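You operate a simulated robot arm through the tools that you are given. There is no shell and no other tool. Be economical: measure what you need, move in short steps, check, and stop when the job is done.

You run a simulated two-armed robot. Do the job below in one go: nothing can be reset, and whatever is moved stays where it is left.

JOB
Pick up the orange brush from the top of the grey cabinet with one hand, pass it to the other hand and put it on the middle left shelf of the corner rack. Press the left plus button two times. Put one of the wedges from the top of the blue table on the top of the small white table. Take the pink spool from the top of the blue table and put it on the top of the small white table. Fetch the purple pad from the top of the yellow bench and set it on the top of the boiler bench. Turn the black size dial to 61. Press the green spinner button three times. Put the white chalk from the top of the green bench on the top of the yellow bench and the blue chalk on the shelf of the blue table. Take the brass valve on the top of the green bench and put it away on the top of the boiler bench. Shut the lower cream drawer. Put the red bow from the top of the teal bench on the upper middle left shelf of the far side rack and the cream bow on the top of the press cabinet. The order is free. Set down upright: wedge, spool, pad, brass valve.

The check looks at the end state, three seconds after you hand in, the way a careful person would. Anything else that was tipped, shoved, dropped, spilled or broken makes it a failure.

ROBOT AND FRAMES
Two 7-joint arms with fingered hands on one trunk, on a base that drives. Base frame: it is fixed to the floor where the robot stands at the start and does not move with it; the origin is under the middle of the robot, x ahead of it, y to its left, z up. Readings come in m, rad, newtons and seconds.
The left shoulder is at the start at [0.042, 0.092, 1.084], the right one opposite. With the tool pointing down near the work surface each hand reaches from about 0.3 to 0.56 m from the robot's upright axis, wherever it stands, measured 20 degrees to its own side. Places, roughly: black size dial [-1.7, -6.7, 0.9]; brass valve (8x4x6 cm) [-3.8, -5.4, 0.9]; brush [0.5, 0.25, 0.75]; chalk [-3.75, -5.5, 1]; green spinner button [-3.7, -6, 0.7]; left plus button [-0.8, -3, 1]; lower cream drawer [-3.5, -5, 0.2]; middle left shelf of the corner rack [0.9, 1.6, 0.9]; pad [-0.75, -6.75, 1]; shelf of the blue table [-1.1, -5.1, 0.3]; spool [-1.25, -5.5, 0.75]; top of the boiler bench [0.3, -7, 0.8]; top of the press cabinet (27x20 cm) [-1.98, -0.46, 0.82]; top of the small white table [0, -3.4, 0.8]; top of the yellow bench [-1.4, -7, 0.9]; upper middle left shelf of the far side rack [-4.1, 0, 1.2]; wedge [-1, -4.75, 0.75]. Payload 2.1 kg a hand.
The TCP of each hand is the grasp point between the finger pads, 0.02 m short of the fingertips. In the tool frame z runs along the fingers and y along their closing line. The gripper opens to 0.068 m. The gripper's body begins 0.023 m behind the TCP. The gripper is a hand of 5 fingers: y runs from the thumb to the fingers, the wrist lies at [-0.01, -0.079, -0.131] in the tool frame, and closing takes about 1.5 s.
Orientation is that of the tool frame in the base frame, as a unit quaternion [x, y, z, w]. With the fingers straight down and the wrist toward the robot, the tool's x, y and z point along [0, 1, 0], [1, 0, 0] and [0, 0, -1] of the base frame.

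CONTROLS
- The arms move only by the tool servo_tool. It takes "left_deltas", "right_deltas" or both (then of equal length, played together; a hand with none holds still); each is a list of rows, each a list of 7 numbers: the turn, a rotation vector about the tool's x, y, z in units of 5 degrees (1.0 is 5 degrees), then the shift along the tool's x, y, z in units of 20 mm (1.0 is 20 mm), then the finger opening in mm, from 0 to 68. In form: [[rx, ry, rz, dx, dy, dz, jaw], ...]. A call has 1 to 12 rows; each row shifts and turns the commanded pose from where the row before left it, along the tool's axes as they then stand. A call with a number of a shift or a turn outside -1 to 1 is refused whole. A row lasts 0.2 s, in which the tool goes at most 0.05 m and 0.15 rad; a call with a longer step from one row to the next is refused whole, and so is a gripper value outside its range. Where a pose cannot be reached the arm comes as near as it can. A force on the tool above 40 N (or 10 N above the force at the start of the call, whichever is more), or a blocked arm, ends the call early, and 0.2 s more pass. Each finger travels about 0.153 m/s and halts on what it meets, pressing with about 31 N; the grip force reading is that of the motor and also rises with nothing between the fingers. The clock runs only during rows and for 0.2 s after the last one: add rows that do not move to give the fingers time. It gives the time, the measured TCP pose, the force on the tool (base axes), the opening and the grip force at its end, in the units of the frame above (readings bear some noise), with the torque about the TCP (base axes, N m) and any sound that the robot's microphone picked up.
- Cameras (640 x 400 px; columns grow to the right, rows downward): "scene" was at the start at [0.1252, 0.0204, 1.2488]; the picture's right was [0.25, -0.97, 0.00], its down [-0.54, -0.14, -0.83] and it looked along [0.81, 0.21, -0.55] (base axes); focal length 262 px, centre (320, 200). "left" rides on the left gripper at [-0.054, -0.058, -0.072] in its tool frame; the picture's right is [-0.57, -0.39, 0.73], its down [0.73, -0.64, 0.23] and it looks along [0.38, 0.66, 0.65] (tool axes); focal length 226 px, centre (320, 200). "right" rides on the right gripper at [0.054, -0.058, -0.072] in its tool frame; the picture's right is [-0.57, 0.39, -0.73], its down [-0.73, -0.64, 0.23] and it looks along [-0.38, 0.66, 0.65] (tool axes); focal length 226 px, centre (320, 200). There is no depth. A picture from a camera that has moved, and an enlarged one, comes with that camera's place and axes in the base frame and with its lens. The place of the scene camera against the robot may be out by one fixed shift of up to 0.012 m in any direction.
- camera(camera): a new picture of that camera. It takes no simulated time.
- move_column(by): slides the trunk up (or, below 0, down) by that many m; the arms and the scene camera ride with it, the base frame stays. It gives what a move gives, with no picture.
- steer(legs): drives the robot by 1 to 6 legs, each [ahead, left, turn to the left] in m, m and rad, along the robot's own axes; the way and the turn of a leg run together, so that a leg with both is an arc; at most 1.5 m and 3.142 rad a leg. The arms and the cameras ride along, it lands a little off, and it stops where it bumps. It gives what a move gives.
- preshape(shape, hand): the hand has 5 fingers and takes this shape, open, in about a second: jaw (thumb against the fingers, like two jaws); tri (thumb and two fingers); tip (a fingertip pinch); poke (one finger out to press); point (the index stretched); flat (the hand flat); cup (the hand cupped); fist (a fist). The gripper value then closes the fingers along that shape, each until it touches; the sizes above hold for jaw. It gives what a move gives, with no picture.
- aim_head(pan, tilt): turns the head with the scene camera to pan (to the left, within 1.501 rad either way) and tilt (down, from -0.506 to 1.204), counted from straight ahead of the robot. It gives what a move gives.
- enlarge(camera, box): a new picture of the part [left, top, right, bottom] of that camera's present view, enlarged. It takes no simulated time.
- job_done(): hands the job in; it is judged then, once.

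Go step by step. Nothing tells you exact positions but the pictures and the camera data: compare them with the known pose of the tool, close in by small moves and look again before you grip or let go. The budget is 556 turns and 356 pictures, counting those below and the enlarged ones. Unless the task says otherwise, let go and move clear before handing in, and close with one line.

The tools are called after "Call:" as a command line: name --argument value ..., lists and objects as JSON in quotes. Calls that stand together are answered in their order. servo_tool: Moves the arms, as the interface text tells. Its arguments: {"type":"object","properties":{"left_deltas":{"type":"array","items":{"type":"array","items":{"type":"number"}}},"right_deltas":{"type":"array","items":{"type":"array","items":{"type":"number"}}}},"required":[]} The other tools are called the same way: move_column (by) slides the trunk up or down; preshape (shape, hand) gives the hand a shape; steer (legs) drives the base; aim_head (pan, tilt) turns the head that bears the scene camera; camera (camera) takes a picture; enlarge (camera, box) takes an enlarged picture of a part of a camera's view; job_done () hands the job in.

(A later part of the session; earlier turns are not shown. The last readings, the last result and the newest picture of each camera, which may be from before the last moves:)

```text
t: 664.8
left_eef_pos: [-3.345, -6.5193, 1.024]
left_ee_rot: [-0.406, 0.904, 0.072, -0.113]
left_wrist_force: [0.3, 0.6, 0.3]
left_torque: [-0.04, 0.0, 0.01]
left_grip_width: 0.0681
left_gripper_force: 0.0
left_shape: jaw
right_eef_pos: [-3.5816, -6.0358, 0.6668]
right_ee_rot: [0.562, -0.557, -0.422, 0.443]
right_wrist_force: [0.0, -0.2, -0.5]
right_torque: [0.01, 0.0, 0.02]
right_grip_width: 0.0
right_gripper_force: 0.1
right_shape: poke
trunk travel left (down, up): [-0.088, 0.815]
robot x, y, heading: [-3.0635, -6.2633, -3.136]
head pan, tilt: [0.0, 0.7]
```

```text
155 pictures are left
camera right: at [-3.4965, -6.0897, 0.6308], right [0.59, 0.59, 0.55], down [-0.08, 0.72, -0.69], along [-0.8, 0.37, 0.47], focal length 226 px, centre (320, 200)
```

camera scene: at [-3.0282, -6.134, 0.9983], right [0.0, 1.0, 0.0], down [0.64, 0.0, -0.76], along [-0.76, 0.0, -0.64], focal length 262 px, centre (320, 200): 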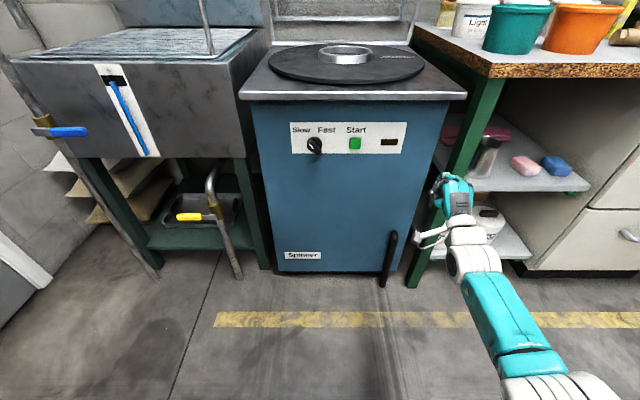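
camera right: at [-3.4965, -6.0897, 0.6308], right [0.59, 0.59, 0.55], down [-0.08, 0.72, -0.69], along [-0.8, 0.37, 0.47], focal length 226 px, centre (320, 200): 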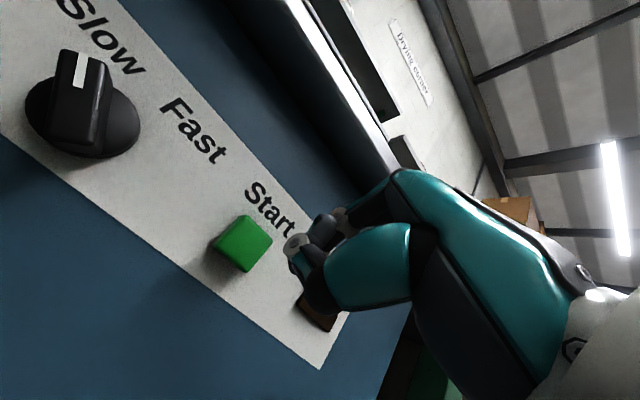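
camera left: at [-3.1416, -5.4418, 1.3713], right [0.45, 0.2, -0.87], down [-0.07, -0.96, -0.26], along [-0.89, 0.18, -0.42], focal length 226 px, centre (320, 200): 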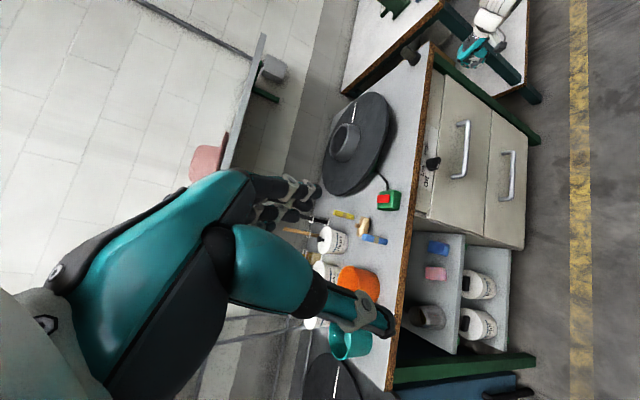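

Call:
servo_tool --right_deltas '[[0, 0, 0, 0.37, 0, 0.3, 0], [0, 0, 0, 0, 0, 0.5, 0], [0, 0, 0, 0, 0, 0.5, 0], [0, 0, 0, 0, 0, 0, 0]]'

Call:
camera --camera "right"

```text
t: 665.8
left_eef_pos: [-3.3441, -6.5178, 1.0238]
left_ee_rot: [-0.405, 0.904, 0.072, -0.113]
left_wrist_force: [-0.4, -0.4, -0.4]
left_torque: [0.01, -0.03, -0.02]
left_grip_width: 0.068
left_gripper_force: 0.1
left_shape: jaw
right_eef_pos: [-3.6076, -6.0407, 0.6604]
right_ee_rot: [0.562, -0.557, -0.421, 0.443]
right_wrist_force: [-0.8, 1.5, 0.5]
right_torque: [0.0, 0.0, -0.02]
right_grip_width: 0.0002
right_gripper_force: 0.1
right_shape: poke
right hand out of reach, approached as far as the arm can: row 1
trunk travel left (down, up): [-0.088, 0.815]
robot x, y, heading: [-3.066, -6.2642, -3.133]
head pan, tilt: [0.0, 0.7]
```

```text
154 pictures are left
camera right: at [-3.5215, -6.0953, 0.6243], right [0.59, 0.59, 0.55], down [-0.08, 0.72, -0.69], along [-0.8, 0.37, 0.47], focal length 226 px, centre (320, 200)
```

right: 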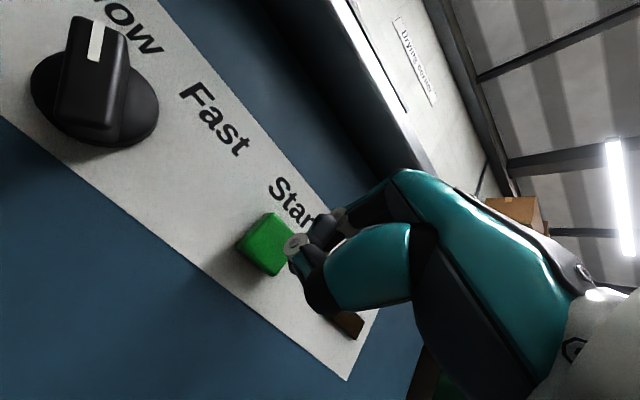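

Call:
servo_tool --right_deltas '[[0, 0, 0, 0, 0, 0.2, 0], [0, 0, 0, 0, 0, 0.2, 0], [0, 0, 0, 0, 0, 0, 0]]'

Call:
servo_tool --right_deltas '[[0, 0, 0, 0, 0, 0.15, 0], [0, 0, 0, 0, 0, 0, 0]]'

Call:
camera --camera "right"

```text
t: 666.6
left_eef_pos: [-3.3448, -6.5187, 1.0243]
left_ee_rot: [-0.406, 0.904, 0.071, -0.113]
left_wrist_force: [0.2, 0.4, 0.0]
left_torque: [0.02, 0.01, 0.0]
left_grip_width: 0.0677
left_gripper_force: 0.0
left_shape: jaw
right_eef_pos: [-3.616, -6.0413, 0.6596]
right_ee_rot: [0.563, -0.557, -0.42, 0.444]
right_wrist_force: [0.0, -0.3, -0.1]
right_torque: [-0.03, 0.01, 0.02]
right_grip_width: 0.0
right_gripper_force: 0.1
right_shape: poke
trunk travel left (down, up): [-0.088, 0.815]
robot x, y, heading: [-3.0675, -6.2629, -3.139]
head pan, tilt: [0.0, 0.7]
```

```text
t: 667.2
left_eef_pos: [-3.3459, -6.5188, 1.0241]
left_ee_rot: [-0.406, 0.904, 0.072, -0.113]
left_wrist_force: [-0.4, 0.2, 0.2]
left_torque: [0.03, 0.0, -0.01]
left_grip_width: 0.0678
left_gripper_force: 0.1
left_shape: jaw
right_eef_pos: [-3.6179, -6.0411, 0.6577]
right_ee_rot: [0.562, -0.556, -0.421, 0.445]
right_wrist_force: [-0.5, 0.6, 0.9]
right_torque: [0.0, 0.01, 0.02]
right_grip_width: 0.0002
right_gripper_force: 0.1
right_shape: poke
trunk travel left (down, up): [-0.088, 0.815]
robot x, y, heading: [-3.0624, -6.2653, -3.139]
head pan, tilt: [0.0, 0.7]
```

```text
153 pictures are left
camera right: at [-3.533, -6.0956, 0.6216], right [0.59, 0.59, 0.55], down [-0.08, 0.72, -0.69], along [-0.8, 0.37, 0.47], focal length 226 px, centre (320, 200)
```

right: 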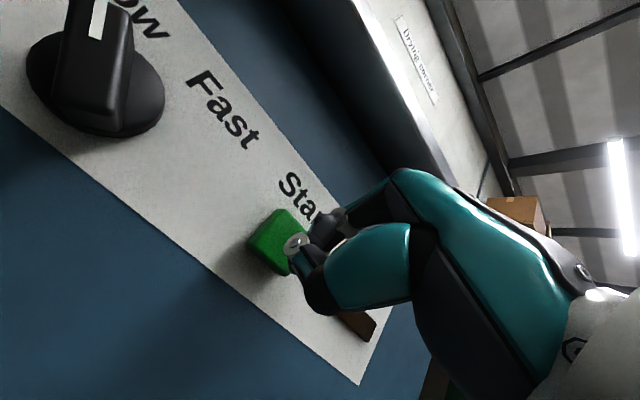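

Call:
servo_tool --right_deltas '[[0, 0, 0, 0.25, 0, 0.15, 0], [0, 0, 0, 0, 0, 0.1, 0], [0, 0, 0, 0, 0, 0, 0]]'

Call:
servo_tool --right_deltas '[[0, 0, 0, 0, 0, 0.15, 0], [0, 0, 0, 0, 0, 0.1, 0], [0, 0, 0, 0, 0, 0, 0]]'

```text
t: 668.0
left_eef_pos: [-3.3461, -6.519, 1.024]
left_ee_rot: [-0.406, 0.904, 0.073, -0.113]
left_wrist_force: [-0.6, 0.2, 0.3]
left_torque: [0.0, 0.0, -0.03]
left_grip_width: 0.0679
left_gripper_force: 0.2
left_shape: jaw
right_eef_pos: [-3.6244, -6.0461, 0.658]
right_ee_rot: [0.563, -0.556, -0.42, 0.444]
right_wrist_force: [-0.8, -0.4, 0.3]
right_torque: [0.0, -0.01, -0.02]
right_grip_width: 0.0001
right_gripper_force: 0.1
right_shape: poke
trunk travel left (down, up): [-0.088, 0.815]
robot x, y, heading: [-3.0626, -6.2648, -3.139]
head pan, tilt: [0.0, 0.7]
```

```text
t: 668.8
left_eef_pos: [-3.3455, -6.5182, 1.0236]
left_ee_rot: [-0.406, 0.904, 0.072, -0.113]
left_wrist_force: [-0.3, 0.0, -0.3]
left_torque: [-0.01, -0.04, -0.02]
left_grip_width: 0.0678
left_gripper_force: 0.1
left_shape: jaw
right_eef_pos: [-3.628, -6.0443, 0.6555]
right_ee_rot: [0.562, -0.557, -0.421, 0.443]
right_wrist_force: [0.6, -0.3, 0.0]
right_torque: [0.02, 0.01, -0.02]
right_grip_width: 0.0
right_gripper_force: 0.0
right_shape: poke
trunk travel left (down, up): [-0.088, 0.815]
robot x, y, heading: [-3.0679, -6.2621, -3.139]
head pan, tilt: [0.0, 0.7]
```

Call:
servo_tool --right_deltas '[[0, 0, 0, 0.1, 0, 0.15, 0], [0, 0, 0, 0, 0, 0.1, 0], [0, 0, 0, 0, 0, 0, 0]]'

Call:
camera --camera "right"

```text
t: 669.6
left_eef_pos: [-3.3451, -6.5181, 1.0238]
left_ee_rot: [-0.407, 0.904, 0.072, -0.112]
left_wrist_force: [-0.4, -0.6, -0.3]
left_torque: [-0.04, 0.0, 0.0]
left_grip_width: 0.0678
left_gripper_force: 0.1
left_shape: jaw
right_eef_pos: [-3.6331, -6.0488, 0.6566]
right_ee_rot: [0.562, -0.556, -0.423, 0.443]
right_wrist_force: [1.3, -0.4, -1.0]
right_torque: [-0.02, 0.0, -0.03]
right_grip_width: 0.0
right_gripper_force: 0.2
right_shape: poke
trunk travel left (down, up): [-0.088, 0.815]
robot x, y, heading: [-3.0637, -6.265, -3.144]
head pan, tilt: [0.0, 0.7]
```

```text
152 pictures are left
camera right: at [-3.5468, -6.1025, 0.6188], right [0.59, 0.59, 0.55], down [-0.08, 0.72, -0.69], along [-0.8, 0.36, 0.47], focal length 226 px, centre (320, 200)
```

right: 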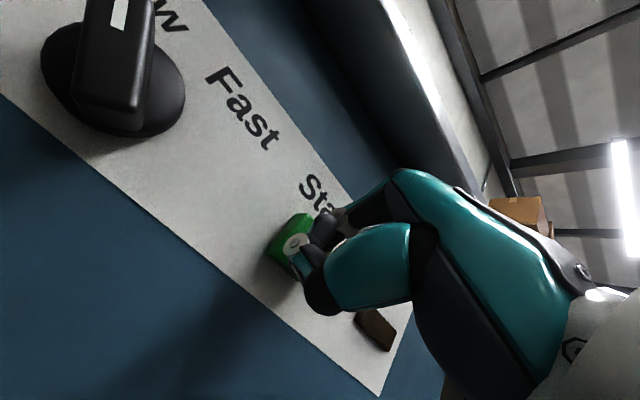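

Contact begins. I press on gently.

Call:
servo_tool --right_deltas '[[0, 0, 0, 0, 0, 0.15, 0], [0, 0, 0, 0, 0, 0, 0]]'

Call:
servo_tool --right_deltas '[[0, 0, 0, 0, 0, 0.15, 0], [0, 0, 0, 0, 0, 0, 0]]'

```text
t: 670.2
left_eef_pos: [-3.3448, -6.5188, 1.0243]
left_ee_rot: [-0.406, 0.904, 0.072, -0.112]
left_wrist_force: [0.0, 1.3, 0.8]
left_torque: [-0.02, 0.03, -0.02]
left_grip_width: 0.0681
left_gripper_force: 0.1
left_shape: jaw
right_eef_pos: [-3.6323, -6.049, 0.6545]
right_ee_rot: [0.563, -0.556, -0.421, 0.444]
right_wrist_force: [0.5, -0.2, 0.6]
right_torque: [-0.04, -0.03, 0.0]
right_grip_width: 0.0
right_gripper_force: 0.0
right_shape: poke
right hand out of reach, approached as far as the arm can: row 1
trunk travel left (down, up): [-0.088, 0.815]
robot x, y, heading: [-3.0657, -6.2657, -3.14]
head pan, tilt: [0.0, 0.7]
```

```text
t: 670.8
left_eef_pos: [-3.3455, -6.5185, 1.0237]
left_ee_rot: [-0.406, 0.904, 0.071, -0.113]
left_wrist_force: [0.0, 0.0, 0.7]
left_torque: [-0.01, -0.01, 0.0]
left_grip_width: 0.0678
left_gripper_force: 0.2
left_shape: jaw
right_eef_pos: [-3.6323, -6.0491, 0.6548]
right_ee_rot: [0.563, -0.556, -0.421, 0.443]
right_wrist_force: [0.4, 0.3, 0.6]
right_torque: [0.01, 0.0, -0.01]
right_grip_width: 0.0
right_gripper_force: 0.1
right_shape: poke
trunk travel left (down, up): [-0.088, 0.815]
robot x, y, heading: [-3.061, -6.2673, -3.142]
head pan, tilt: [0.0, 0.7]
```

Arm at its limit; I retract 4 cm and drive 4 cm forward to regain reach.

Call:
servo_tool --right_deltas '[[0, 0, 0, 0, 0, -0.8, 0], [0, 0, 0, 0, 0, -0.8, 0], [0, 0, 0, 0, 0, -0.8, 0], [0, 0, 0, 0, 0, 0, 0]]'

Call:
steer --legs '[[0.04, 0, 0]]'

Call:
camera --camera "right"

```text
t: 671.8
left_eef_pos: [-3.3466, -6.5177, 1.0242]
left_ee_rot: [-0.406, 0.904, 0.072, -0.112]
left_wrist_force: [-0.2, -0.1, 0.2]
left_torque: [-0.02, 0.0, -0.03]
left_grip_width: 0.0679
left_gripper_force: 0.0
left_shape: jaw
right_eef_pos: [-3.6192, -6.039, 0.6438]
right_ee_rot: [0.563, -0.555, -0.421, 0.445]
right_wrist_force: [-0.1, 0.1, 0.9]
right_torque: [-0.03, -0.01, -0.01]
right_grip_width: 0.0
right_gripper_force: 0.1
right_shape: poke
right hand out of reach, approached as far as the arm can: row 1, 2, 3
trunk travel left (down, up): [-0.088, 0.815]
robot x, y, heading: [-3.061, -6.2618, -3.139]
head pan, tilt: [0.0, 0.7]
```

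```text
t: 672.7
left_eef_pos: [-3.3855, -6.5168, 1.0242]
left_ee_rot: [-0.406, 0.904, 0.072, -0.113]
left_wrist_force: [-0.8, 0.0, -0.6]
left_torque: [-0.02, 0.01, -0.02]
left_grip_width: 0.068
left_gripper_force: 0.1
left_shape: jaw
right_eef_pos: [-3.6595, -6.0378, 0.6434]
right_ee_rot: [0.561, -0.557, -0.422, 0.443]
right_wrist_force: [15.8, 2.7, -10.0]
right_torque: [-0.04, -0.04, -0.08]
right_grip_width: 0.0
right_gripper_force: 0.1
right_shape: poke
trunk travel left (down, up): [-0.088, 0.815]
robot x, y, heading: [-3.1058, -6.2607, -3.141]
head pan, tilt: [0.0, 0.7]
heard: click
```

```text
151 pictures are left
camera right: at [-3.5735, -6.0928, 0.6063], right [0.59, 0.59, 0.55], down [-0.08, 0.72, -0.69], along [-0.8, 0.37, 0.47], focal length 226 px, centre (320, 200)
```

right: 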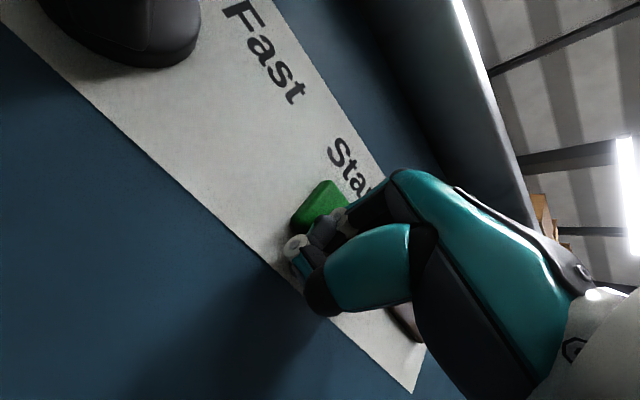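

One click (first press). I back off 4 cm and re-aim.

Call:
steer --legs '[[-0.05, 0, 0]]'

Call:
servo_tool --right_deltas '[[0, 0, 0, 0.25, 0.4, -0.5, 0], [0, 0, 0, 0.25, 0.3, -0.5, 0], [0, 0, 0, 0, 0, 0, 0]]'

Call:
camera --camera "right"

```text
t: 673.6
left_eef_pos: [-3.3357, -6.5191, 1.0237]
left_ee_rot: [-0.406, 0.904, 0.073, -0.114]
left_wrist_force: [-0.3, 0.7, -0.1]
left_torque: [0.05, 0.02, 0.01]
left_grip_width: 0.0679
left_gripper_force: 0.1
left_shape: jaw
right_eef_pos: [-3.6101, -6.0391, 0.6432]
right_ee_rot: [0.562, -0.556, -0.421, 0.443]
right_wrist_force: [-0.4, -1.3, -0.9]
right_torque: [0.0, 0.01, 0.0]
right_grip_width: 0.0
right_gripper_force: 0.1
right_shape: poke
trunk travel left (down, up): [-0.088, 0.815]
robot x, y, heading: [-3.055, -6.2655, -3.141]
head pan, tilt: [0.0, 0.7]
```

```text
t: 674.4
left_eef_pos: [-3.3367, -6.5177, 1.0228]
left_ee_rot: [-0.405, 0.904, 0.072, -0.114]
left_wrist_force: [-0.3, 0.1, -1.3]
left_torque: [-0.03, 0.01, 0.04]
left_grip_width: 0.0679
left_gripper_force: 0.2
left_shape: jaw
right_eef_pos: [-3.6113, -6.0394, 0.6452]
right_ee_rot: [0.563, -0.557, -0.42, 0.443]
right_wrist_force: [0.4, 0.5, 0.3]
right_torque: [-0.01, -0.01, 0.02]
right_grip_width: 0.0
right_gripper_force: 0.1
right_shape: poke
right hand out of reach, approached as far as the arm can: row 1, 2
trunk travel left (down, up): [-0.088, 0.815]
robot x, y, heading: [-3.0596, -6.2622, -3.143]
head pan, tilt: [0.0, 0.7]
```

```text
150 pictures are left
camera right: at [-3.5263, -6.0952, 0.6092], right [0.59, 0.59, 0.55], down [-0.08, 0.72, -0.69], along [-0.8, 0.37, 0.47], focal length 226 px, centre (320, 200)
```

right: 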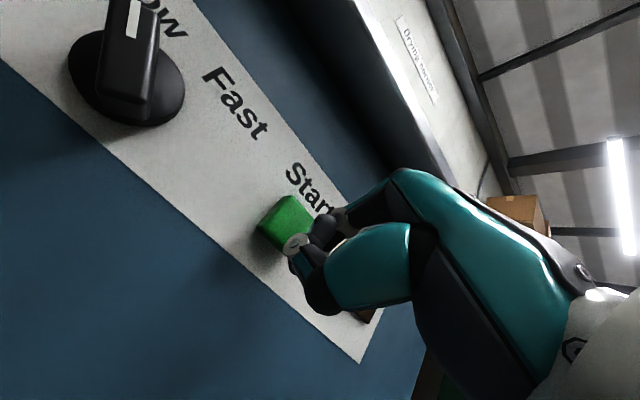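

I raise the trunk 1 cm to centre the tip and press by driving.

Call:
move_column --by 0.01

Call:
steer --legs '[[0.045, 0, 0]]'

Call:
camera --camera "right"

```text
t: 675.0
left_eef_pos: [-3.3372, -6.5171, 1.0338]
left_ee_rot: [-0.406, 0.904, 0.071, -0.113]
left_wrist_force: [0.6, -0.8, -1.1]
left_torque: [-0.02, 0.02, 0.04]
left_grip_width: 0.0681
left_gripper_force: 0.0
left_shape: jaw
right_eef_pos: [-3.6129, -6.0418, 0.6563]
right_ee_rot: [0.563, -0.557, -0.42, 0.443]
right_wrist_force: [-0.3, 0.0, 0.5]
right_torque: [-0.02, 0.0, 0.0]
right_grip_width: 0.0001
right_gripper_force: 0.3
right_shape: poke
trunk travel left (down, up): [-0.098, 0.805]
robot x, y, heading: [-3.0521, -6.2656, -3.137]
head pan, tilt: [0.0, 0.7]
```

```text
t: 675.9
left_eef_pos: [-3.3783, -6.5182, 1.0347]
left_ee_rot: [-0.405, 0.904, 0.073, -0.114]
left_wrist_force: [0.2, -0.3, -0.5]
left_torque: [-0.01, 0.0, -0.01]
left_grip_width: 0.0676
left_gripper_force: 0.0
left_shape: jaw
right_eef_pos: [-3.656, -6.0392, 0.656]
right_ee_rot: [0.562, -0.558, -0.422, 0.442]
right_wrist_force: [33.1, 2.0, -7.7]
right_torque: [0.0, -0.43, -0.18]
right_grip_width: 0.0
right_gripper_force: 0.1
right_shape: poke
trunk travel left (down, up): [-0.098, 0.805]
robot x, y, heading: [-3.0978, -6.2643, -3.147]
head pan, tilt: [0.0, 0.7]
heard: click
```

```text
149 pictures are left
camera right: at [-3.5703, -6.095, 0.6195], right [0.59, 0.59, 0.55], down [-0.08, 0.72, -0.69], along [-0.8, 0.37, 0.47], focal length 226 px, centre (320, 200)
```

right: 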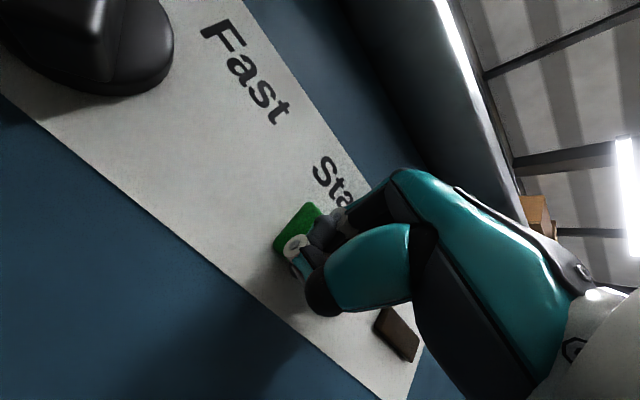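

Second click. I release and press a third time, slightly shorter.

Call:
steer --legs '[[-0.05, 0, 0]]'

Call:
steer --legs '[[0.045, 0, 0]]'

```text
t: 676.8
left_eef_pos: [-3.3309, -6.5183, 1.0338]
left_ee_rot: [-0.406, 0.904, 0.072, -0.113]
left_wrist_force: [0.1, -1.4, 0.4]
left_torque: [0.02, 0.0, -0.03]
left_grip_width: 0.0679
left_gripper_force: 0.0
left_shape: jaw
right_eef_pos: [-3.6075, -6.0414, 0.6544]
right_ee_rot: [0.562, -0.557, -0.421, 0.442]
right_wrist_force: [1.0, 0.7, 0.5]
right_torque: [0.02, 0.01, 0.0]
right_grip_width: 0.0
right_gripper_force: 0.1
right_shape: poke
trunk travel left (down, up): [-0.098, 0.805]
robot x, y, heading: [-3.0508, -6.264, -3.135]
head pan, tilt: [0.0, 0.7]
```

```text
t: 677.7
left_eef_pos: [-3.3748, -6.5174, 1.0349]
left_ee_rot: [-0.405, 0.904, 0.073, -0.114]
left_wrist_force: [-0.5, -0.1, 0.1]
left_torque: [0.01, -0.02, -0.01]
left_grip_width: 0.0677
left_gripper_force: 0.2
left_shape: jaw
right_eef_pos: [-3.6518, -6.0397, 0.6571]
right_ee_rot: [0.562, -0.558, -0.421, 0.442]
right_wrist_force: [44.8, -2.4, 2.2]
right_torque: [0.02, -0.68, -0.27]
right_grip_width: 0.0
right_gripper_force: 0.1
right_shape: poke
trunk travel left (down, up): [-0.098, 0.805]
robot x, y, heading: [-3.0948, -6.262, -3.14]
head pan, tilt: [0.0, 0.7]
heard: click
```

Three clicks done. I back off, return the right hand to jaw, pointing down and turned 90° clockwise for the chalk, and raise the trunk.

Call:
steer --legs '[[-0.3, 0, 0], [0, -0.75, 0]]'

Call:
move_column --by 0.38

Call:
preshape --hand "right" --shape "jaw"

Call:
servo_tool --right_deltas '[[1, 0, 0, 0, 0, -0.8, 68], [1, 0, 0, 0, 0, -0.8, 68], [1, 0, 0, 0, 0, -0.8, 68], [1, 0, 0, 0, 0, -0.8, 68], [1, 0, 0, 0, 0, 0, 68], [1, 0, 0, 0, 0, 0, 68], [1, 0, 0, 0, 0, 0, 68], [1, 0, 0, 0, 0, 0, 68], [1, 0, 0, 0, 0, 0, 68], [1, 0, 0, 0, 0, 0, 68], [1, 0, 0, 0, 0, 0, 68], [1, 0, 0, 0, 0, 0, 68]]'

Call:
servo_tool --right_deltas '[[1, 0, 0, 0, 0, 0, 68], [1, 0, 0, 0, 0, 0, 68], [1, 0, 0, 0, 0, 0, 68], [0, 0, 1, 0, 0, 0, 68], [0, 0, 1, 0, 0, 0, 68], [0, 0, 1, 0, 0, 0, 68], [0, 0, 1, 0, 0, 0, 68], [0, 0, 1, 0, 0, 0, 68], [0, 0, 1, 0, 0, 0, 68], [0, 0, 1, 0, 0, 0, 68], [0, 0, 1, 0, 0, 0, 68], [0, 0, 1, 0, 0, 0, 68]]'

Call:
servo_tool --right_deltas '[[0, 0, 1, 0, 0, 0, 68], [0, 0, 1, 0, 0, 0, 68], [0, 0, 1, 0, 0, 0, 68], [0, 0, 1, 0, 0, 0, 68], [0, 0, 1, 0, 0, 0, 68], [0, 0, 1, 0, 0, 0, 68], [0, 0, 1, 0, 0, 0, 68], [0, 0, 1, 0, 0, 0, 68], [0, 0, 1, 0, 0, 0, 68], [0, 0, 0, 0, 0, 0, 68]]'

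Call:
camera --camera "scene"

```text
t: 683.4
left_eef_pos: [-3.0821, -5.763, 1.034]
left_ee_rot: [-0.411, 0.902, 0.07, -0.113]
left_wrist_force: [1.2, 0.2, -0.8]
left_torque: [0.01, 0.01, -0.01]
left_grip_width: 0.0677
left_gripper_force: 0.0
left_shape: jaw
right_eef_pos: [-3.3642, -5.2891, 0.6547]
right_ee_rot: [0.566, -0.554, -0.418, 0.444]
right_wrist_force: [0.0, -0.7, 0.1]
right_torque: [-0.02, 0.02, 0.0]
right_grip_width: 0.0001
right_gripper_force: 0.0
right_shape: poke
trunk travel left (down, up): [-0.098, 0.805]
robot x, y, heading: [-2.8071, -5.5018, -3.13]
head pan, tilt: [0.0, 0.7]
```

```text
t: 687.1
left_eef_pos: [-3.082, -5.7633, 1.4153]
left_ee_rot: [-0.412, 0.901, 0.071, -0.114]
left_wrist_force: [1.4, -0.3, -0.2]
left_torque: [-0.02, 0.01, 0.01]
left_grip_width: 0.0679
left_gripper_force: 0.1
left_shape: jaw
right_eef_pos: [-3.3492, -5.2883, 1.1409]
right_ee_rot: [0.52, -0.507, -0.473, 0.498]
right_wrist_force: [0.9, 0.5, 0.7]
right_torque: [-0.03, -0.02, -0.01]
right_grip_width: 0.0
right_gripper_force: 0.1
right_shape: poke
trunk travel left (down, up): [-0.478, 0.425]
robot x, y, heading: [-2.8032, -5.5055, -3.126]
head pan, tilt: [0.0, 0.7]
```

```text
t: 688.0
left_eef_pos: [-3.0819, -5.7634, 1.414]
left_ee_rot: [-0.411, 0.902, 0.072, -0.114]
left_wrist_force: [0.1, -0.4, 0.2]
left_torque: [-0.03, -0.01, 0.0]
left_grip_width: 0.068
left_gripper_force: 0.0
left_shape: jaw
right_eef_pos: [-3.3496, -5.2888, 1.1409]
right_ee_rot: [0.52, -0.508, -0.474, 0.498]
right_wrist_force: [0.7, -0.8, -0.7]
right_torque: [0.0, 0.02, -0.02]
right_grip_width: 0.0678
right_gripper_force: 0.0
right_shape: jaw
trunk travel left (down, up): [-0.478, 0.425]
robot x, y, heading: [-2.8039, -5.5072, -3.127]
head pan, tilt: [0.0, 0.7]
```

```text
t: 690.6
left_eef_pos: [-3.083, -5.7622, 1.413]
left_ee_rot: [-0.412, 0.901, 0.071, -0.113]
left_wrist_force: [-0.1, -0.3, -0.1]
left_torque: [0.03, 0.01, 0.0]
left_grip_width: 0.0679
left_gripper_force: 0.2
left_shape: jaw
right_eef_pos: [-3.3725, -5.2704, 1.1182]
right_ee_rot: [0.697, -0.671, -0.172, 0.188]
right_wrist_force: [-0.6, 0.0, -0.5]
right_torque: [-0.02, 0.04, 0.03]
right_grip_width: 0.0676
right_gripper_force: 0.1
right_shape: jaw
right hand out of reach, approached as far as the arm can: row 1, 2, 3, 4, 5, 6, 8, 11, 12
trunk travel left (down, up): [-0.478, 0.425]
robot x, y, heading: [-2.8031, -5.5065, -3.123]
head pan, tilt: [0.0, 0.7]
```

```text
t: 693.2
left_eef_pos: [-3.0833, -5.7634, 1.4139]
left_ee_rot: [-0.411, 0.902, 0.071, -0.113]
left_wrist_force: [0.5, -0.8, 0.0]
left_torque: [0.01, 0.02, -0.03]
left_grip_width: 0.0679
left_gripper_force: 0.2
left_shape: jaw
right_eef_pos: [-3.3428, -5.2385, 1.0786]
right_ee_rot: [-0.398, 0.894, 0.059, -0.195]
right_wrist_force: [-0.7, 0.4, -0.5]
right_torque: [-0.02, 0.0, 0.03]
right_grip_width: 0.0679
right_gripper_force: 0.0
right_shape: jaw
right hand out of reach, approached as far as the arm can: row 1, 2, 3, 4, 5
trunk travel left (down, up): [-0.478, 0.425]
robot x, y, heading: [-2.8035, -5.5052, -3.129]
head pan, tilt: [0.0, 0.7]
```

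```text
t: 695.4
left_eef_pos: [-3.0821, -5.7626, 1.4144]
left_ee_rot: [-0.411, 0.902, 0.071, -0.113]
left_wrist_force: [-0.5, 0.1, 0.3]
left_torque: [0.01, -0.01, -0.03]
left_grip_width: 0.0677
left_gripper_force: 0.1
left_shape: jaw
right_eef_pos: [-3.3182, -5.2354, 1.0701]
right_ee_rot: [-0.025, 0.979, -0.02, -0.202]
right_wrist_force: [0.0, 0.4, -0.5]
right_torque: [-0.01, -0.01, 0.02]
right_grip_width: 0.0677
right_gripper_force: 0.2
right_shape: jaw
right hand out of reach, approached as far as the arm can: row 6, 7, 8, 9
trunk travel left (down, up): [-0.478, 0.425]
robot x, y, heading: [-2.8048, -5.5057, -3.125]
head pan, tilt: [0.0, 0.7]
```

```text
148 pictures are left
camera scene: at [-2.9117, -5.5076, 1.3932], right [-0.01, 1.0, 0.0], down [0.64, 0.01, -0.76], along [-0.76, -0.01, -0.64], focal length 262 px, centre (320, 200)
```

scene: 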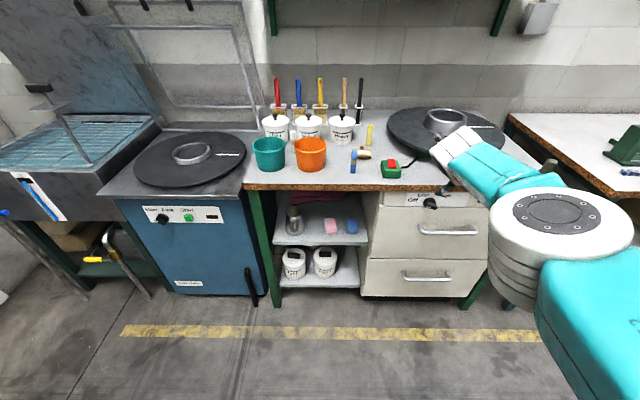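

The right hand is turned but tilted ~23°. I raise the trunk a little, and drive so that it hovers over the white chalk for a look.

Call:
move_column --by 0.12

Call:
steer --legs '[[0, 0.34, -0.01], [0.4, 0, 0]]'

Call:
servo_tool --right_deltas '[[0, -1, 0, 0, 0, 0, 68], [0, -1, 0, 0, 0, 0, 68], [0, -1, 0, 0, 0, 0, 68], [0, 0, 0, 0, 0, 0, 68]]'

Call:
camera --camera "right"

Call:
camera --camera "scene"

```text
t: 696.9
left_eef_pos: [-3.0824, -5.7621, 1.5346]
left_ee_rot: [-0.411, 0.902, 0.071, -0.113]
left_wrist_force: [0.6, -0.1, -0.2]
left_torque: [-0.01, -0.01, -0.03]
left_grip_width: 0.0679
left_gripper_force: 0.1
left_shape: jaw
right_eef_pos: [-3.3164, -5.236, 1.1984]
right_ee_rot: [-0.027, 0.977, -0.02, -0.212]
right_wrist_force: [-0.4, -0.5, 0.3]
right_torque: [0.0, 0.0, 0.01]
right_grip_width: 0.0682
right_gripper_force: 0.1
right_shape: jaw
trunk travel left (down, up): [-0.598, 0.305]
robot x, y, heading: [-2.8047, -5.5012, -3.132]
head pan, tilt: [0.0, 0.7]
```

```text
t: 701.2
left_eef_pos: [-3.4833, -6.097, 1.5345]
left_ee_rot: [-0.406, 0.904, 0.073, -0.113]
left_wrist_force: [0.4, 0.5, -0.1]
left_torque: [0.02, -0.01, -0.01]
left_grip_width: 0.068
left_gripper_force: 0.0
left_shape: jaw
right_eef_pos: [-3.7105, -5.5693, 1.1984]
right_ee_rot: [-0.022, 0.977, -0.018, -0.212]
right_wrist_force: [0.3, 0.0, -0.1]
right_torque: [-0.01, 0.01, -0.04]
right_grip_width: 0.0678
right_gripper_force: 0.1
right_shape: jaw
trunk travel left (down, up): [-0.598, 0.305]
robot x, y, heading: [-3.2003, -5.845, -3.141]
head pan, tilt: [0.0, 0.7]
```

```text
t: 702.2
left_eef_pos: [-3.4819, -6.0995, 1.5337]
left_ee_rot: [-0.407, 0.904, 0.072, -0.113]
left_wrist_force: [-0.6, -0.5, 0.2]
left_torque: [-0.01, 0.01, 0.03]
left_grip_width: 0.0679
left_gripper_force: 0.1
left_shape: jaw
right_eef_pos: [-3.6792, -5.5757, 1.1957]
right_ee_rot: [-0.025, 0.996, -0.015, -0.083]
right_wrist_force: [-0.7, -0.4, -0.2]
right_torque: [0.03, -0.01, -0.01]
right_grip_width: 0.0678
right_gripper_force: 0.0
right_shape: jaw
right hand out of reach, approached as far as the arm can: row 1, 2, 3
trunk travel left (down, up): [-0.598, 0.305]
robot x, y, heading: [-3.2011, -5.8396, -3.138]
head pan, tilt: [0.0, 0.7]
```

```text
147 pictures are left
camera right: at [-3.7184, -5.6347, 1.277], right [0.66, 0.44, 0.61], down [0.72, -0.61, -0.33], along [0.23, 0.66, -0.72], focal length 226 px, centre (320, 200)
```

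right: 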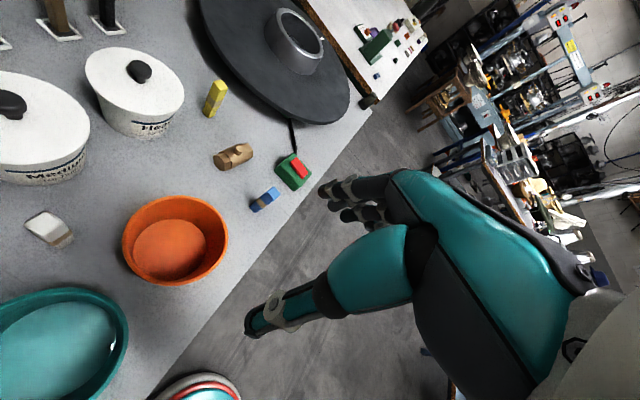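

```text
146 pictures are left
camera scene: at [-3.3015, -5.8447, 1.5135], right [0.0, 1.0, 0.0], down [0.64, 0.0, -0.76], along [-0.76, 0.0, -0.64], focal length 262 px, centre (320, 200)
```

scene: 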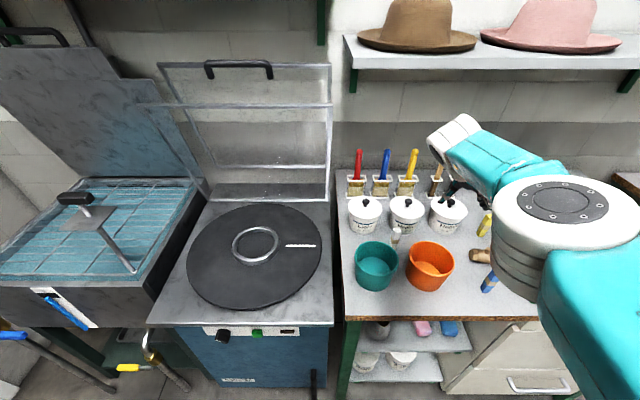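

The white chalk stands in a small open spot at about [−3.825, −5.622]. I tilt the hand again, drive in, lower, and inspect before gripping.

Call:
steer --legs '[[0.125, 0, 0]]'

Call:
servo_tool --right_deltas '[[0, 1, 0, 0, -0.5, 0, 45], [0, 1, 0, 0, -0.6, 0, 45], [0, 0.5, 0, 0.5, -0.6, 0, 45], [0, 0, 0, 0.5, -0.6, 0, 45], [0, 0, 0, 0, 0, 0, 45]]'

Call:
move_column --by -0.15

Call:
camera --camera "right"

Call:
camera --camera "scene"

```text
t: 703.5
left_eef_pos: [-3.6068, -6.0984, 1.5328]
left_ee_rot: [-0.407, 0.904, 0.072, -0.113]
left_wrist_force: [-0.4, -0.3, -0.7]
left_torque: [-0.01, -0.03, -0.01]
left_grip_width: 0.0681
left_gripper_force: 0.0
left_shape: jaw
right_eef_pos: [-3.8046, -5.5762, 1.1941]
right_ee_rot: [-0.024, 0.996, -0.015, -0.082]
right_wrist_force: [-1.3, 0.0, 0.1]
right_torque: [0.01, -0.04, -0.03]
right_grip_width: 0.0681
right_gripper_force: 0.0
right_shape: jaw
trunk travel left (down, up): [-0.598, 0.305]
robot x, y, heading: [-3.3246, -5.8432, -3.136]
head pan, tilt: [0.0, 0.7]
```

```text
t: 704.6
left_eef_pos: [-3.6059, -6.098, 1.5333]
left_ee_rot: [-0.406, 0.904, 0.072, -0.113]
left_wrist_force: [-0.6, 0.4, 0.2]
left_torque: [-0.02, 0.02, 0.03]
left_grip_width: 0.0677
left_gripper_force: 0.1
left_shape: jaw
right_eef_pos: [-3.8209, -5.6217, 1.2046]
right_ee_rot: [-0.023, 0.981, -0.018, -0.19]
right_wrist_force: [-0.1, -0.6, 0.1]
right_torque: [-0.01, 0.01, 0.0]
right_grip_width: 0.0451
right_gripper_force: 0.2
right_shape: jaw
trunk travel left (down, up): [-0.598, 0.305]
robot x, y, heading: [-3.3207, -5.8448, -3.135]
head pan, tilt: [0.0, 0.7]
```

```text
t: 706.4
left_eef_pos: [-3.6055, -6.0979, 1.3842]
left_ee_rot: [-0.407, 0.904, 0.072, -0.113]
left_wrist_force: [-1.3, 0.2, 0.1]
left_torque: [0.01, 0.0, 0.0]
left_grip_width: 0.0677
left_gripper_force: 0.0
left_shape: jaw
right_eef_pos: [-3.8186, -5.6227, 1.0539]
right_ee_rot: [-0.022, 0.981, -0.018, -0.191]
right_wrist_force: [0.7, -0.1, -0.6]
right_torque: [0.01, 0.02, 0.01]
right_grip_width: 0.0451
right_gripper_force: 0.0
right_shape: jaw
trunk travel left (down, up): [-0.448, 0.455]
robot x, y, heading: [-3.325, -5.8458, -3.14]
head pan, tilt: [0.0, 0.7]
```

```text
145 pictures are left
camera right: at [-3.8402, -5.6807, 1.1428], right [0.78, 0.44, 0.45], down [0.62, -0.62, -0.47], along [0.07, 0.65, -0.76], focal length 226 px, centre (320, 200)
```

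right: 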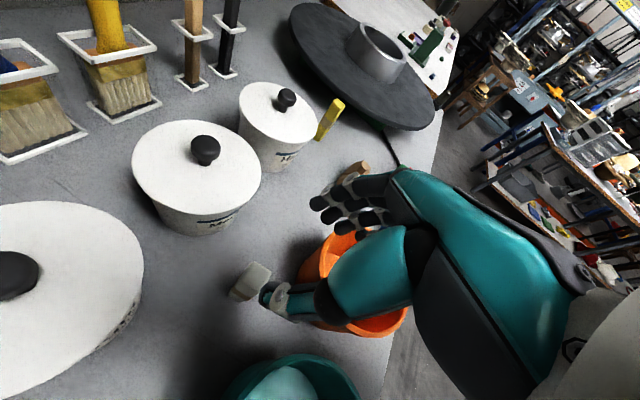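

```text
144 pictures are left
camera scene: at [-3.4353, -5.8452, 1.3631], right [0.0, 1.0, 0.0], down [0.64, 0.0, -0.76], along [-0.76, 0.0, -0.64], focal length 262 px, centre (320, 200)
```

scene: 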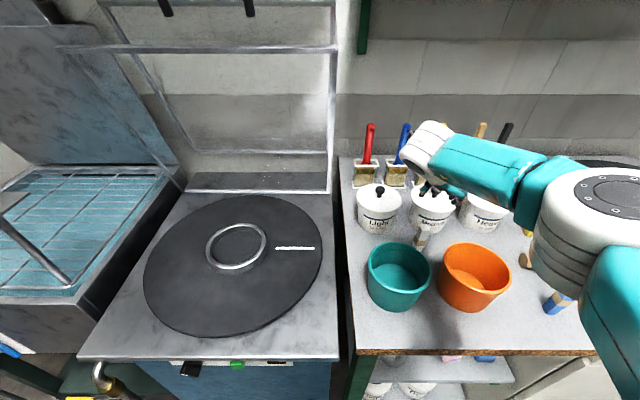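

Call:
servo_tool --right_deltas '[[0, 0, 0, 0.55, -0.4, 0.2, 50], [0, 0, 0, 0, 0, 0, 50]]'

Call:
move_column --by -0.06

Call:
camera --camera "right"

Call:
enlarge --camera "scene" --box '[340, 150, 500, 310]'

```text
t: 707.0
left_eef_pos: [-3.6044, -6.0983, 1.3848]
left_ee_rot: [-0.407, 0.904, 0.072, -0.113]
left_wrist_force: [-1.0, -0.6, 0.4]
left_torque: [0.01, -0.01, -0.03]
left_grip_width: 0.0679
left_gripper_force: 0.1
left_shape: jaw
right_eef_pos: [-3.8324, -5.6312, 1.0537]
right_ee_rot: [-0.023, 0.981, -0.018, -0.19]
right_wrist_force: [-1.0, 0.1, 1.2]
right_torque: [0.01, -0.01, -0.05]
right_grip_width: 0.0498
right_gripper_force: 0.1
right_shape: jaw
trunk travel left (down, up): [-0.448, 0.455]
robot x, y, heading: [-3.3257, -5.8436, -3.139]
head pan, tilt: [0.0, 0.7]
```

```text
t: 708.0
left_eef_pos: [-3.606, -6.0983, 1.3244]
left_ee_rot: [-0.407, 0.904, 0.072, -0.112]
left_wrist_force: [0.0, 0.1, 0.8]
left_torque: [0.04, -0.03, 0.01]
left_grip_width: 0.0677
left_gripper_force: 0.0
left_shape: jaw
right_eef_pos: [-3.8299, -5.6308, 0.9947]
right_ee_rot: [-0.022, 0.981, -0.017, -0.19]
right_wrist_force: [-1.0, -0.9, -0.6]
right_torque: [0.01, 0.0, 0.01]
right_grip_width: 0.0495
right_gripper_force: 0.0
right_shape: jaw
trunk travel left (down, up): [-0.388, 0.515]
robot x, y, heading: [-3.3254, -5.8407, -3.139]
head pan, tilt: [0.0, 0.7]
```

```text
143 pictures are left
camera right: at [-3.8514, -5.6892, 1.0833], right [0.78, 0.44, 0.45], down [0.62, -0.62, -0.47], along [0.08, 0.65, -0.76], focal length 226 px, centre (320, 200)
```

right: 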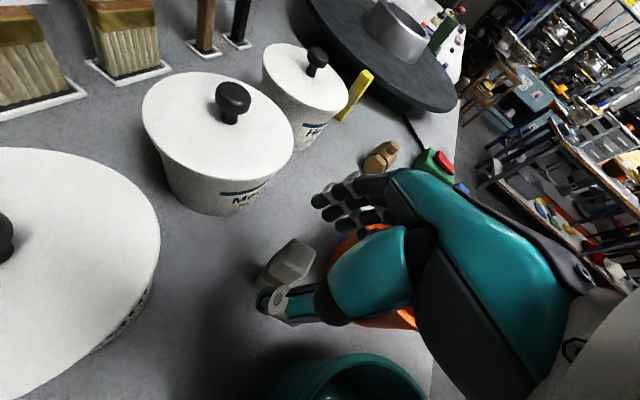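

```text
2.50 times, centred on (420, 230) of scene
camera zoom: at [-3.4416, -5.8453, 1.3028], right [0.0, 1.0, 0.0], down [0.64, 0.0, -0.76], along [-0.76, 0.0, -0.64], focal length 655 px, centre (70, 125)
```

zoom: 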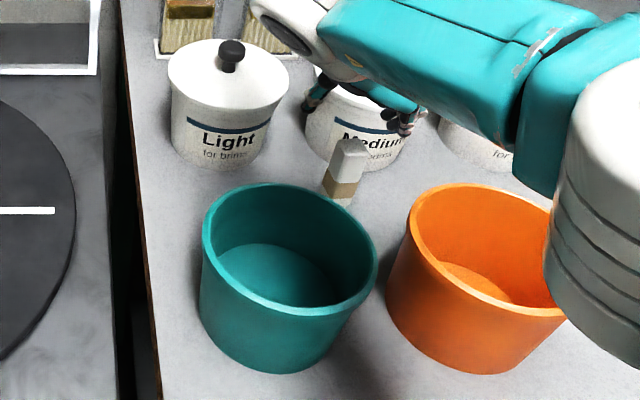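

Aligned with the chalk between the fingers. I lower 4.5 cm and close.

Call:
move_column --by -0.045

Call:
servo_tool --right_deltas '[[0, 0, 0, 0, 0, 0, 30], [0, 0, 0, 0, 0, 0, 10], [0, 0, 0, 0, 0, 0, 0], [0, 0, 0, 0, 0, 0, 0], [0, 0, 0, 0, 0, 0, 0], [0, 0, 0, 0, 0, 0, 0], [0, 0, 0, 0, 0, 0, 0]]'

Call:
camera --camera "right"

```text
t: 708.9
left_eef_pos: [-3.6066, -6.0983, 1.2789]
left_ee_rot: [-0.407, 0.903, 0.071, -0.113]
left_wrist_force: [0.0, -0.1, 0.5]
left_torque: [0.0, 0.01, 0.0]
left_grip_width: 0.068
left_gripper_force: 0.0
left_shape: jaw
right_eef_pos: [-3.8303, -5.6314, 0.9488]
right_ee_rot: [-0.022, 0.981, -0.017, -0.19]
right_wrist_force: [0.1, 0.3, 0.6]
right_torque: [-0.02, 0.03, 0.03]
right_grip_width: 0.05
right_gripper_force: 0.0
right_shape: jaw
trunk travel left (down, up): [-0.343, 0.56]
robot x, y, heading: [-3.3254, -5.8454, -3.138]
head pan, tilt: [0.0, 0.7]
```

```text
t: 710.5
left_eef_pos: [-3.6048, -6.0983, 1.2798]
left_ee_rot: [-0.407, 0.904, 0.072, -0.113]
left_wrist_force: [-0.4, -0.5, 0.2]
left_torque: [0.01, 0.02, 0.0]
left_grip_width: 0.0681
left_gripper_force: 0.0
left_shape: jaw
right_eef_pos: [-3.8303, -5.6305, 0.9495]
right_ee_rot: [-0.022, 0.981, -0.017, -0.191]
right_wrist_force: [0.0, 1.1, 1.8]
right_torque: [0.06, -0.07, 0.0]
right_grip_width: 0.0052
right_gripper_force: 31.0
right_shape: jaw
trunk travel left (down, up): [-0.343, 0.56]
robot x, y, heading: [-3.3255, -5.8474, -3.138]
head pan, tilt: [0.0, 0.7]
```

```text
141 pictures are left
camera right: at [-3.8514, -5.6892, 1.0383], right [0.78, 0.44, 0.45], down [0.62, -0.62, -0.47], along [0.07, 0.65, -0.76], focal length 226 px, centre (320, 200)
```

right: 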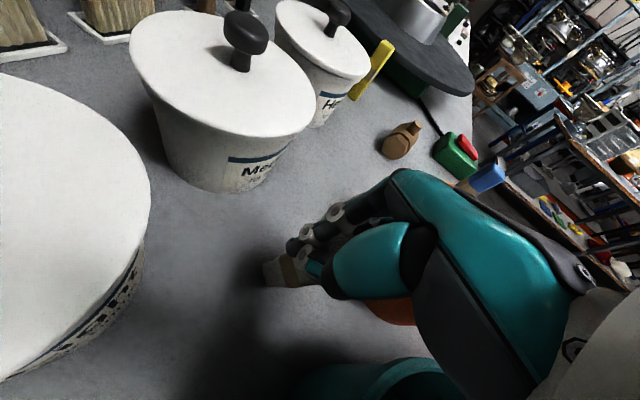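

Call:
move_column --by 0.08

Call:
camera --camera "right"

Call:
enlarge --camera "scene" --box '[340, 130, 500, 310]'

```text
t: 711.6
left_eef_pos: [-3.6063, -6.0985, 1.3604]
left_ee_rot: [-0.408, 0.903, 0.071, -0.113]
left_wrist_force: [1.5, -0.1, -0.6]
left_torque: [-0.03, -0.01, 0.02]
left_grip_width: 0.0682
left_gripper_force: 0.0
left_shape: jaw
right_eef_pos: [-3.8314, -5.6317, 1.0294]
right_ee_rot: [-0.022, 0.981, -0.017, -0.19]
right_wrist_force: [-0.4, -1.0, -1.2]
right_torque: [-0.02, 0.02, -0.01]
right_grip_width: 0.0043
right_gripper_force: 30.8
right_shape: jaw
trunk travel left (down, up): [-0.423, 0.48]
robot x, y, heading: [-3.3254, -5.8403, -3.137]
head pan, tilt: [0.0, 0.7]
```

```text
140 pictures are left
camera right: at [-3.8517, -5.6892, 1.1179], right [0.78, 0.44, 0.45], down [0.63, -0.62, -0.47], along [0.08, 0.65, -0.76], focal length 226 px, centre (320, 200)
```

right: 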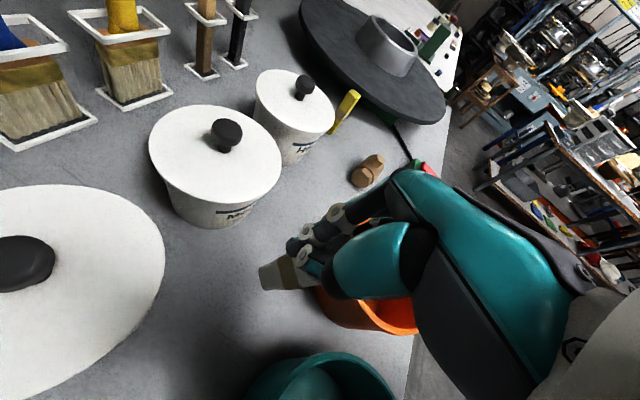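

```text
2.22 times, centred on (420, 220) of scene
camera zoom: at [-3.438, -5.8453, 1.3379], right [0.0, 1.0, 0.0], down [0.64, 0.0, -0.76], along [-0.76, 0.0, -0.64], focal length 582 px, centre (98, 156)
```

zoom: 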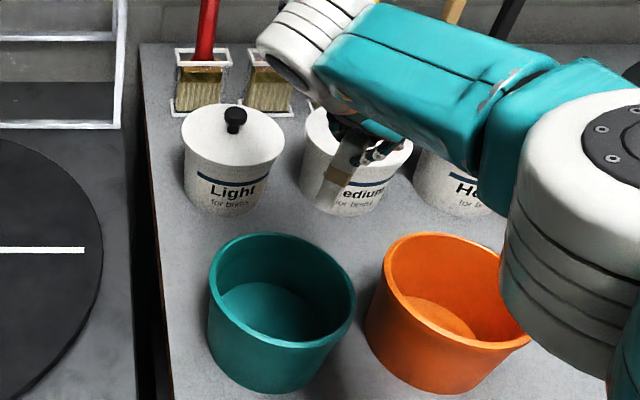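

The white chalk is held (slightly slanted). I raise, shift right, and look at the blue chalk with the left hand's camera for a second pick on this trip.

Call:
move_column --by 0.15

Call:
steer --legs '[[-0.15, 0, 0], [0, -0.22, 0]]'

Call:
camera --camera "left"

Call:
camera --camera "scene"

```text
t: 713.4
left_eef_pos: [-3.6064, -6.0993, 1.5094]
left_ee_rot: [-0.407, 0.903, 0.071, -0.113]
left_wrist_force: [-0.3, 0.3, 1.6]
left_torque: [0.0, 0.02, -0.01]
left_grip_width: 0.0679
left_gripper_force: 0.1
left_shape: jaw
right_eef_pos: [-3.8315, -5.6314, 1.1797]
right_ee_rot: [-0.022, 0.981, -0.018, -0.19]
right_wrist_force: [0.3, 0.9, 0.4]
right_torque: [-0.03, 0.04, 0.0]
right_grip_width: 0.0048
right_gripper_force: 31.5
right_shape: jaw
trunk travel left (down, up): [-0.573, 0.33]
robot x, y, heading: [-3.3264, -5.8443, -3.137]
head pan, tilt: [0.0, 0.7]
```

```text
t: 716.1
left_eef_pos: [-3.4549, -5.8753, 1.5091]
left_ee_rot: [-0.405, 0.904, 0.071, -0.113]
left_wrist_force: [0.5, -0.2, -0.5]
left_torque: [0.02, 0.02, 0.03]
left_grip_width: 0.0679
left_gripper_force: 0.1
left_shape: jaw
right_eef_pos: [-3.6795, -5.4072, 1.1775]
right_ee_rot: [-0.021, 0.981, -0.018, -0.19]
right_wrist_force: [-0.6, 0.3, -1.1]
right_torque: [-0.01, 0.0, 0.02]
right_grip_width: 0.0042
right_gripper_force: 30.6
right_shape: jaw
trunk travel left (down, up): [-0.573, 0.33]
robot x, y, heading: [-3.1742, -5.6224, -3.143]
head pan, tilt: [0.0, 0.7]
```

```text
138 pictures are left
camera left: at [-3.3605, -5.8775, 1.5564], right [0.45, 0.2, -0.87], down [-0.07, -0.96, -0.26], along [-0.89, 0.18, -0.42], focal length 226 px, centre (320, 200)
```

left: 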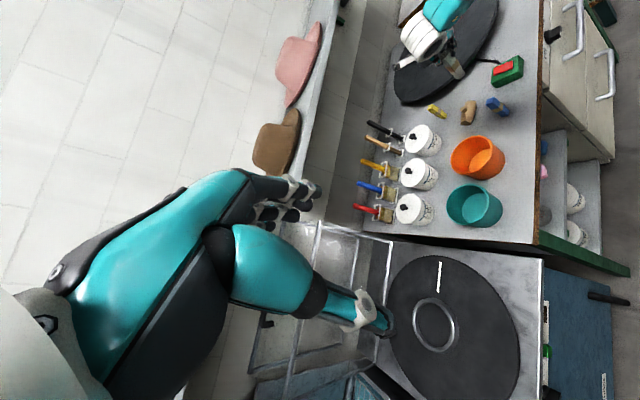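

```text
137 pictures are left
camera scene: at [-3.2755, -5.6229, 1.4885], right [0.0, 1.0, 0.0], down [0.64, 0.0, -0.76], along [-0.76, 0.0, -0.64], focal length 262 px, centre (320, 200)
```

scene: 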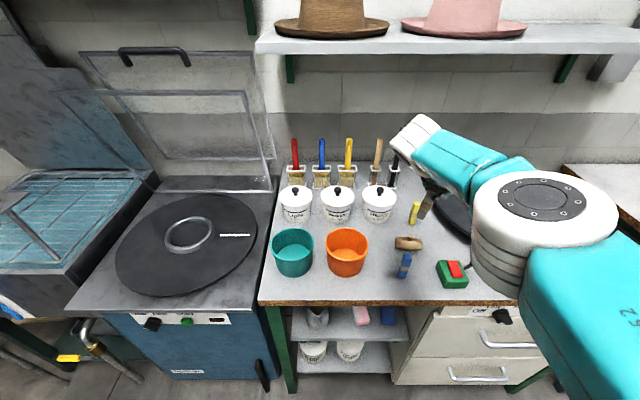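

I keep it simple: deliver the white chalk to the yellow bench now.

Call:
steer --legs '[[-0.5, 0, 0], [0, 0, 1.57], [0, 1.1, 0]]'

Call:
aim_head --pan 0.2 --tilt 0.6

Call:
camera --camera "scene"

```text
t: 726.1
left_eef_pos: [-1.7091, -5.9162, 1.5076]
left_ee_rot: [0.927, -0.35, 0.03, 0.129]
left_wrist_force: [-0.6, -0.2, -0.7]
left_torque: [0.0, -0.02, 0.0]
left_grip_width: 0.0681
left_gripper_force: 0.1
left_shape: jaw
right_eef_pos: [-2.1767, -6.1414, 1.1767]
right_ee_rot: [0.71, -0.678, 0.147, 0.121]
right_wrist_force: [-0.7, -0.4, -1.2]
right_torque: [0.04, 0.02, 0.0]
right_grip_width: 0.0045
right_gripper_force: 31.7
right_shape: jaw
trunk travel left (down, up): [-0.573, 0.33]
robot x, y, heading: [-1.9674, -5.629, -1.569]
head pan, tilt: [0.0, 0.7]
stopped in leg 3: the robot was blocked; the commanded pose is now the measured one
```

```text
t: 726.9
left_eef_pos: [-1.708, -5.9116, 1.5097]
left_ee_rot: [0.927, -0.35, 0.03, 0.13]
left_wrist_force: [0.9, 0.0, 0.8]
left_torque: [-0.01, 0.01, 0.01]
left_grip_width: 0.0679
left_gripper_force: 0.1
left_shape: jaw
right_eef_pos: [-2.1773, -6.1384, 1.1784]
right_ee_rot: [0.71, -0.678, 0.147, 0.122]
right_wrist_force: [0.2, 0.4, 0.1]
right_torque: [0.0, 0.03, 0.01]
right_grip_width: 0.0048
right_gripper_force: 30.6
right_shape: jaw
trunk travel left (down, up): [-0.573, 0.33]
robot x, y, heading: [-1.9639, -5.6335, -1.562]
head pan, tilt: [0.201, 0.6]
```

```text
136 pictures are left
camera scene: at [-1.9474, -5.7363, 1.4971], right [-0.98, -0.2, 0.0], down [-0.12, 0.55, -0.82], along [0.17, -0.81, -0.57], focal length 262 px, centre (320, 200)
```

scene: 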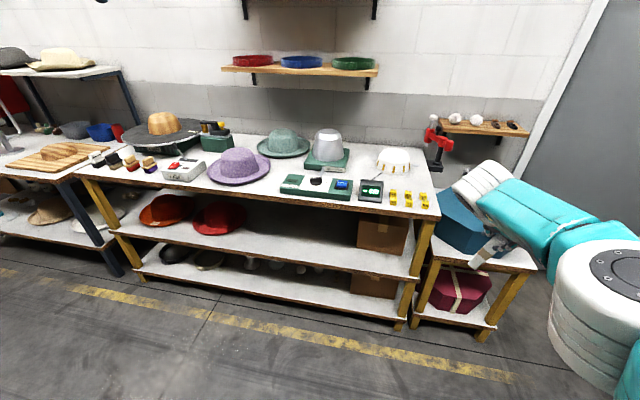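

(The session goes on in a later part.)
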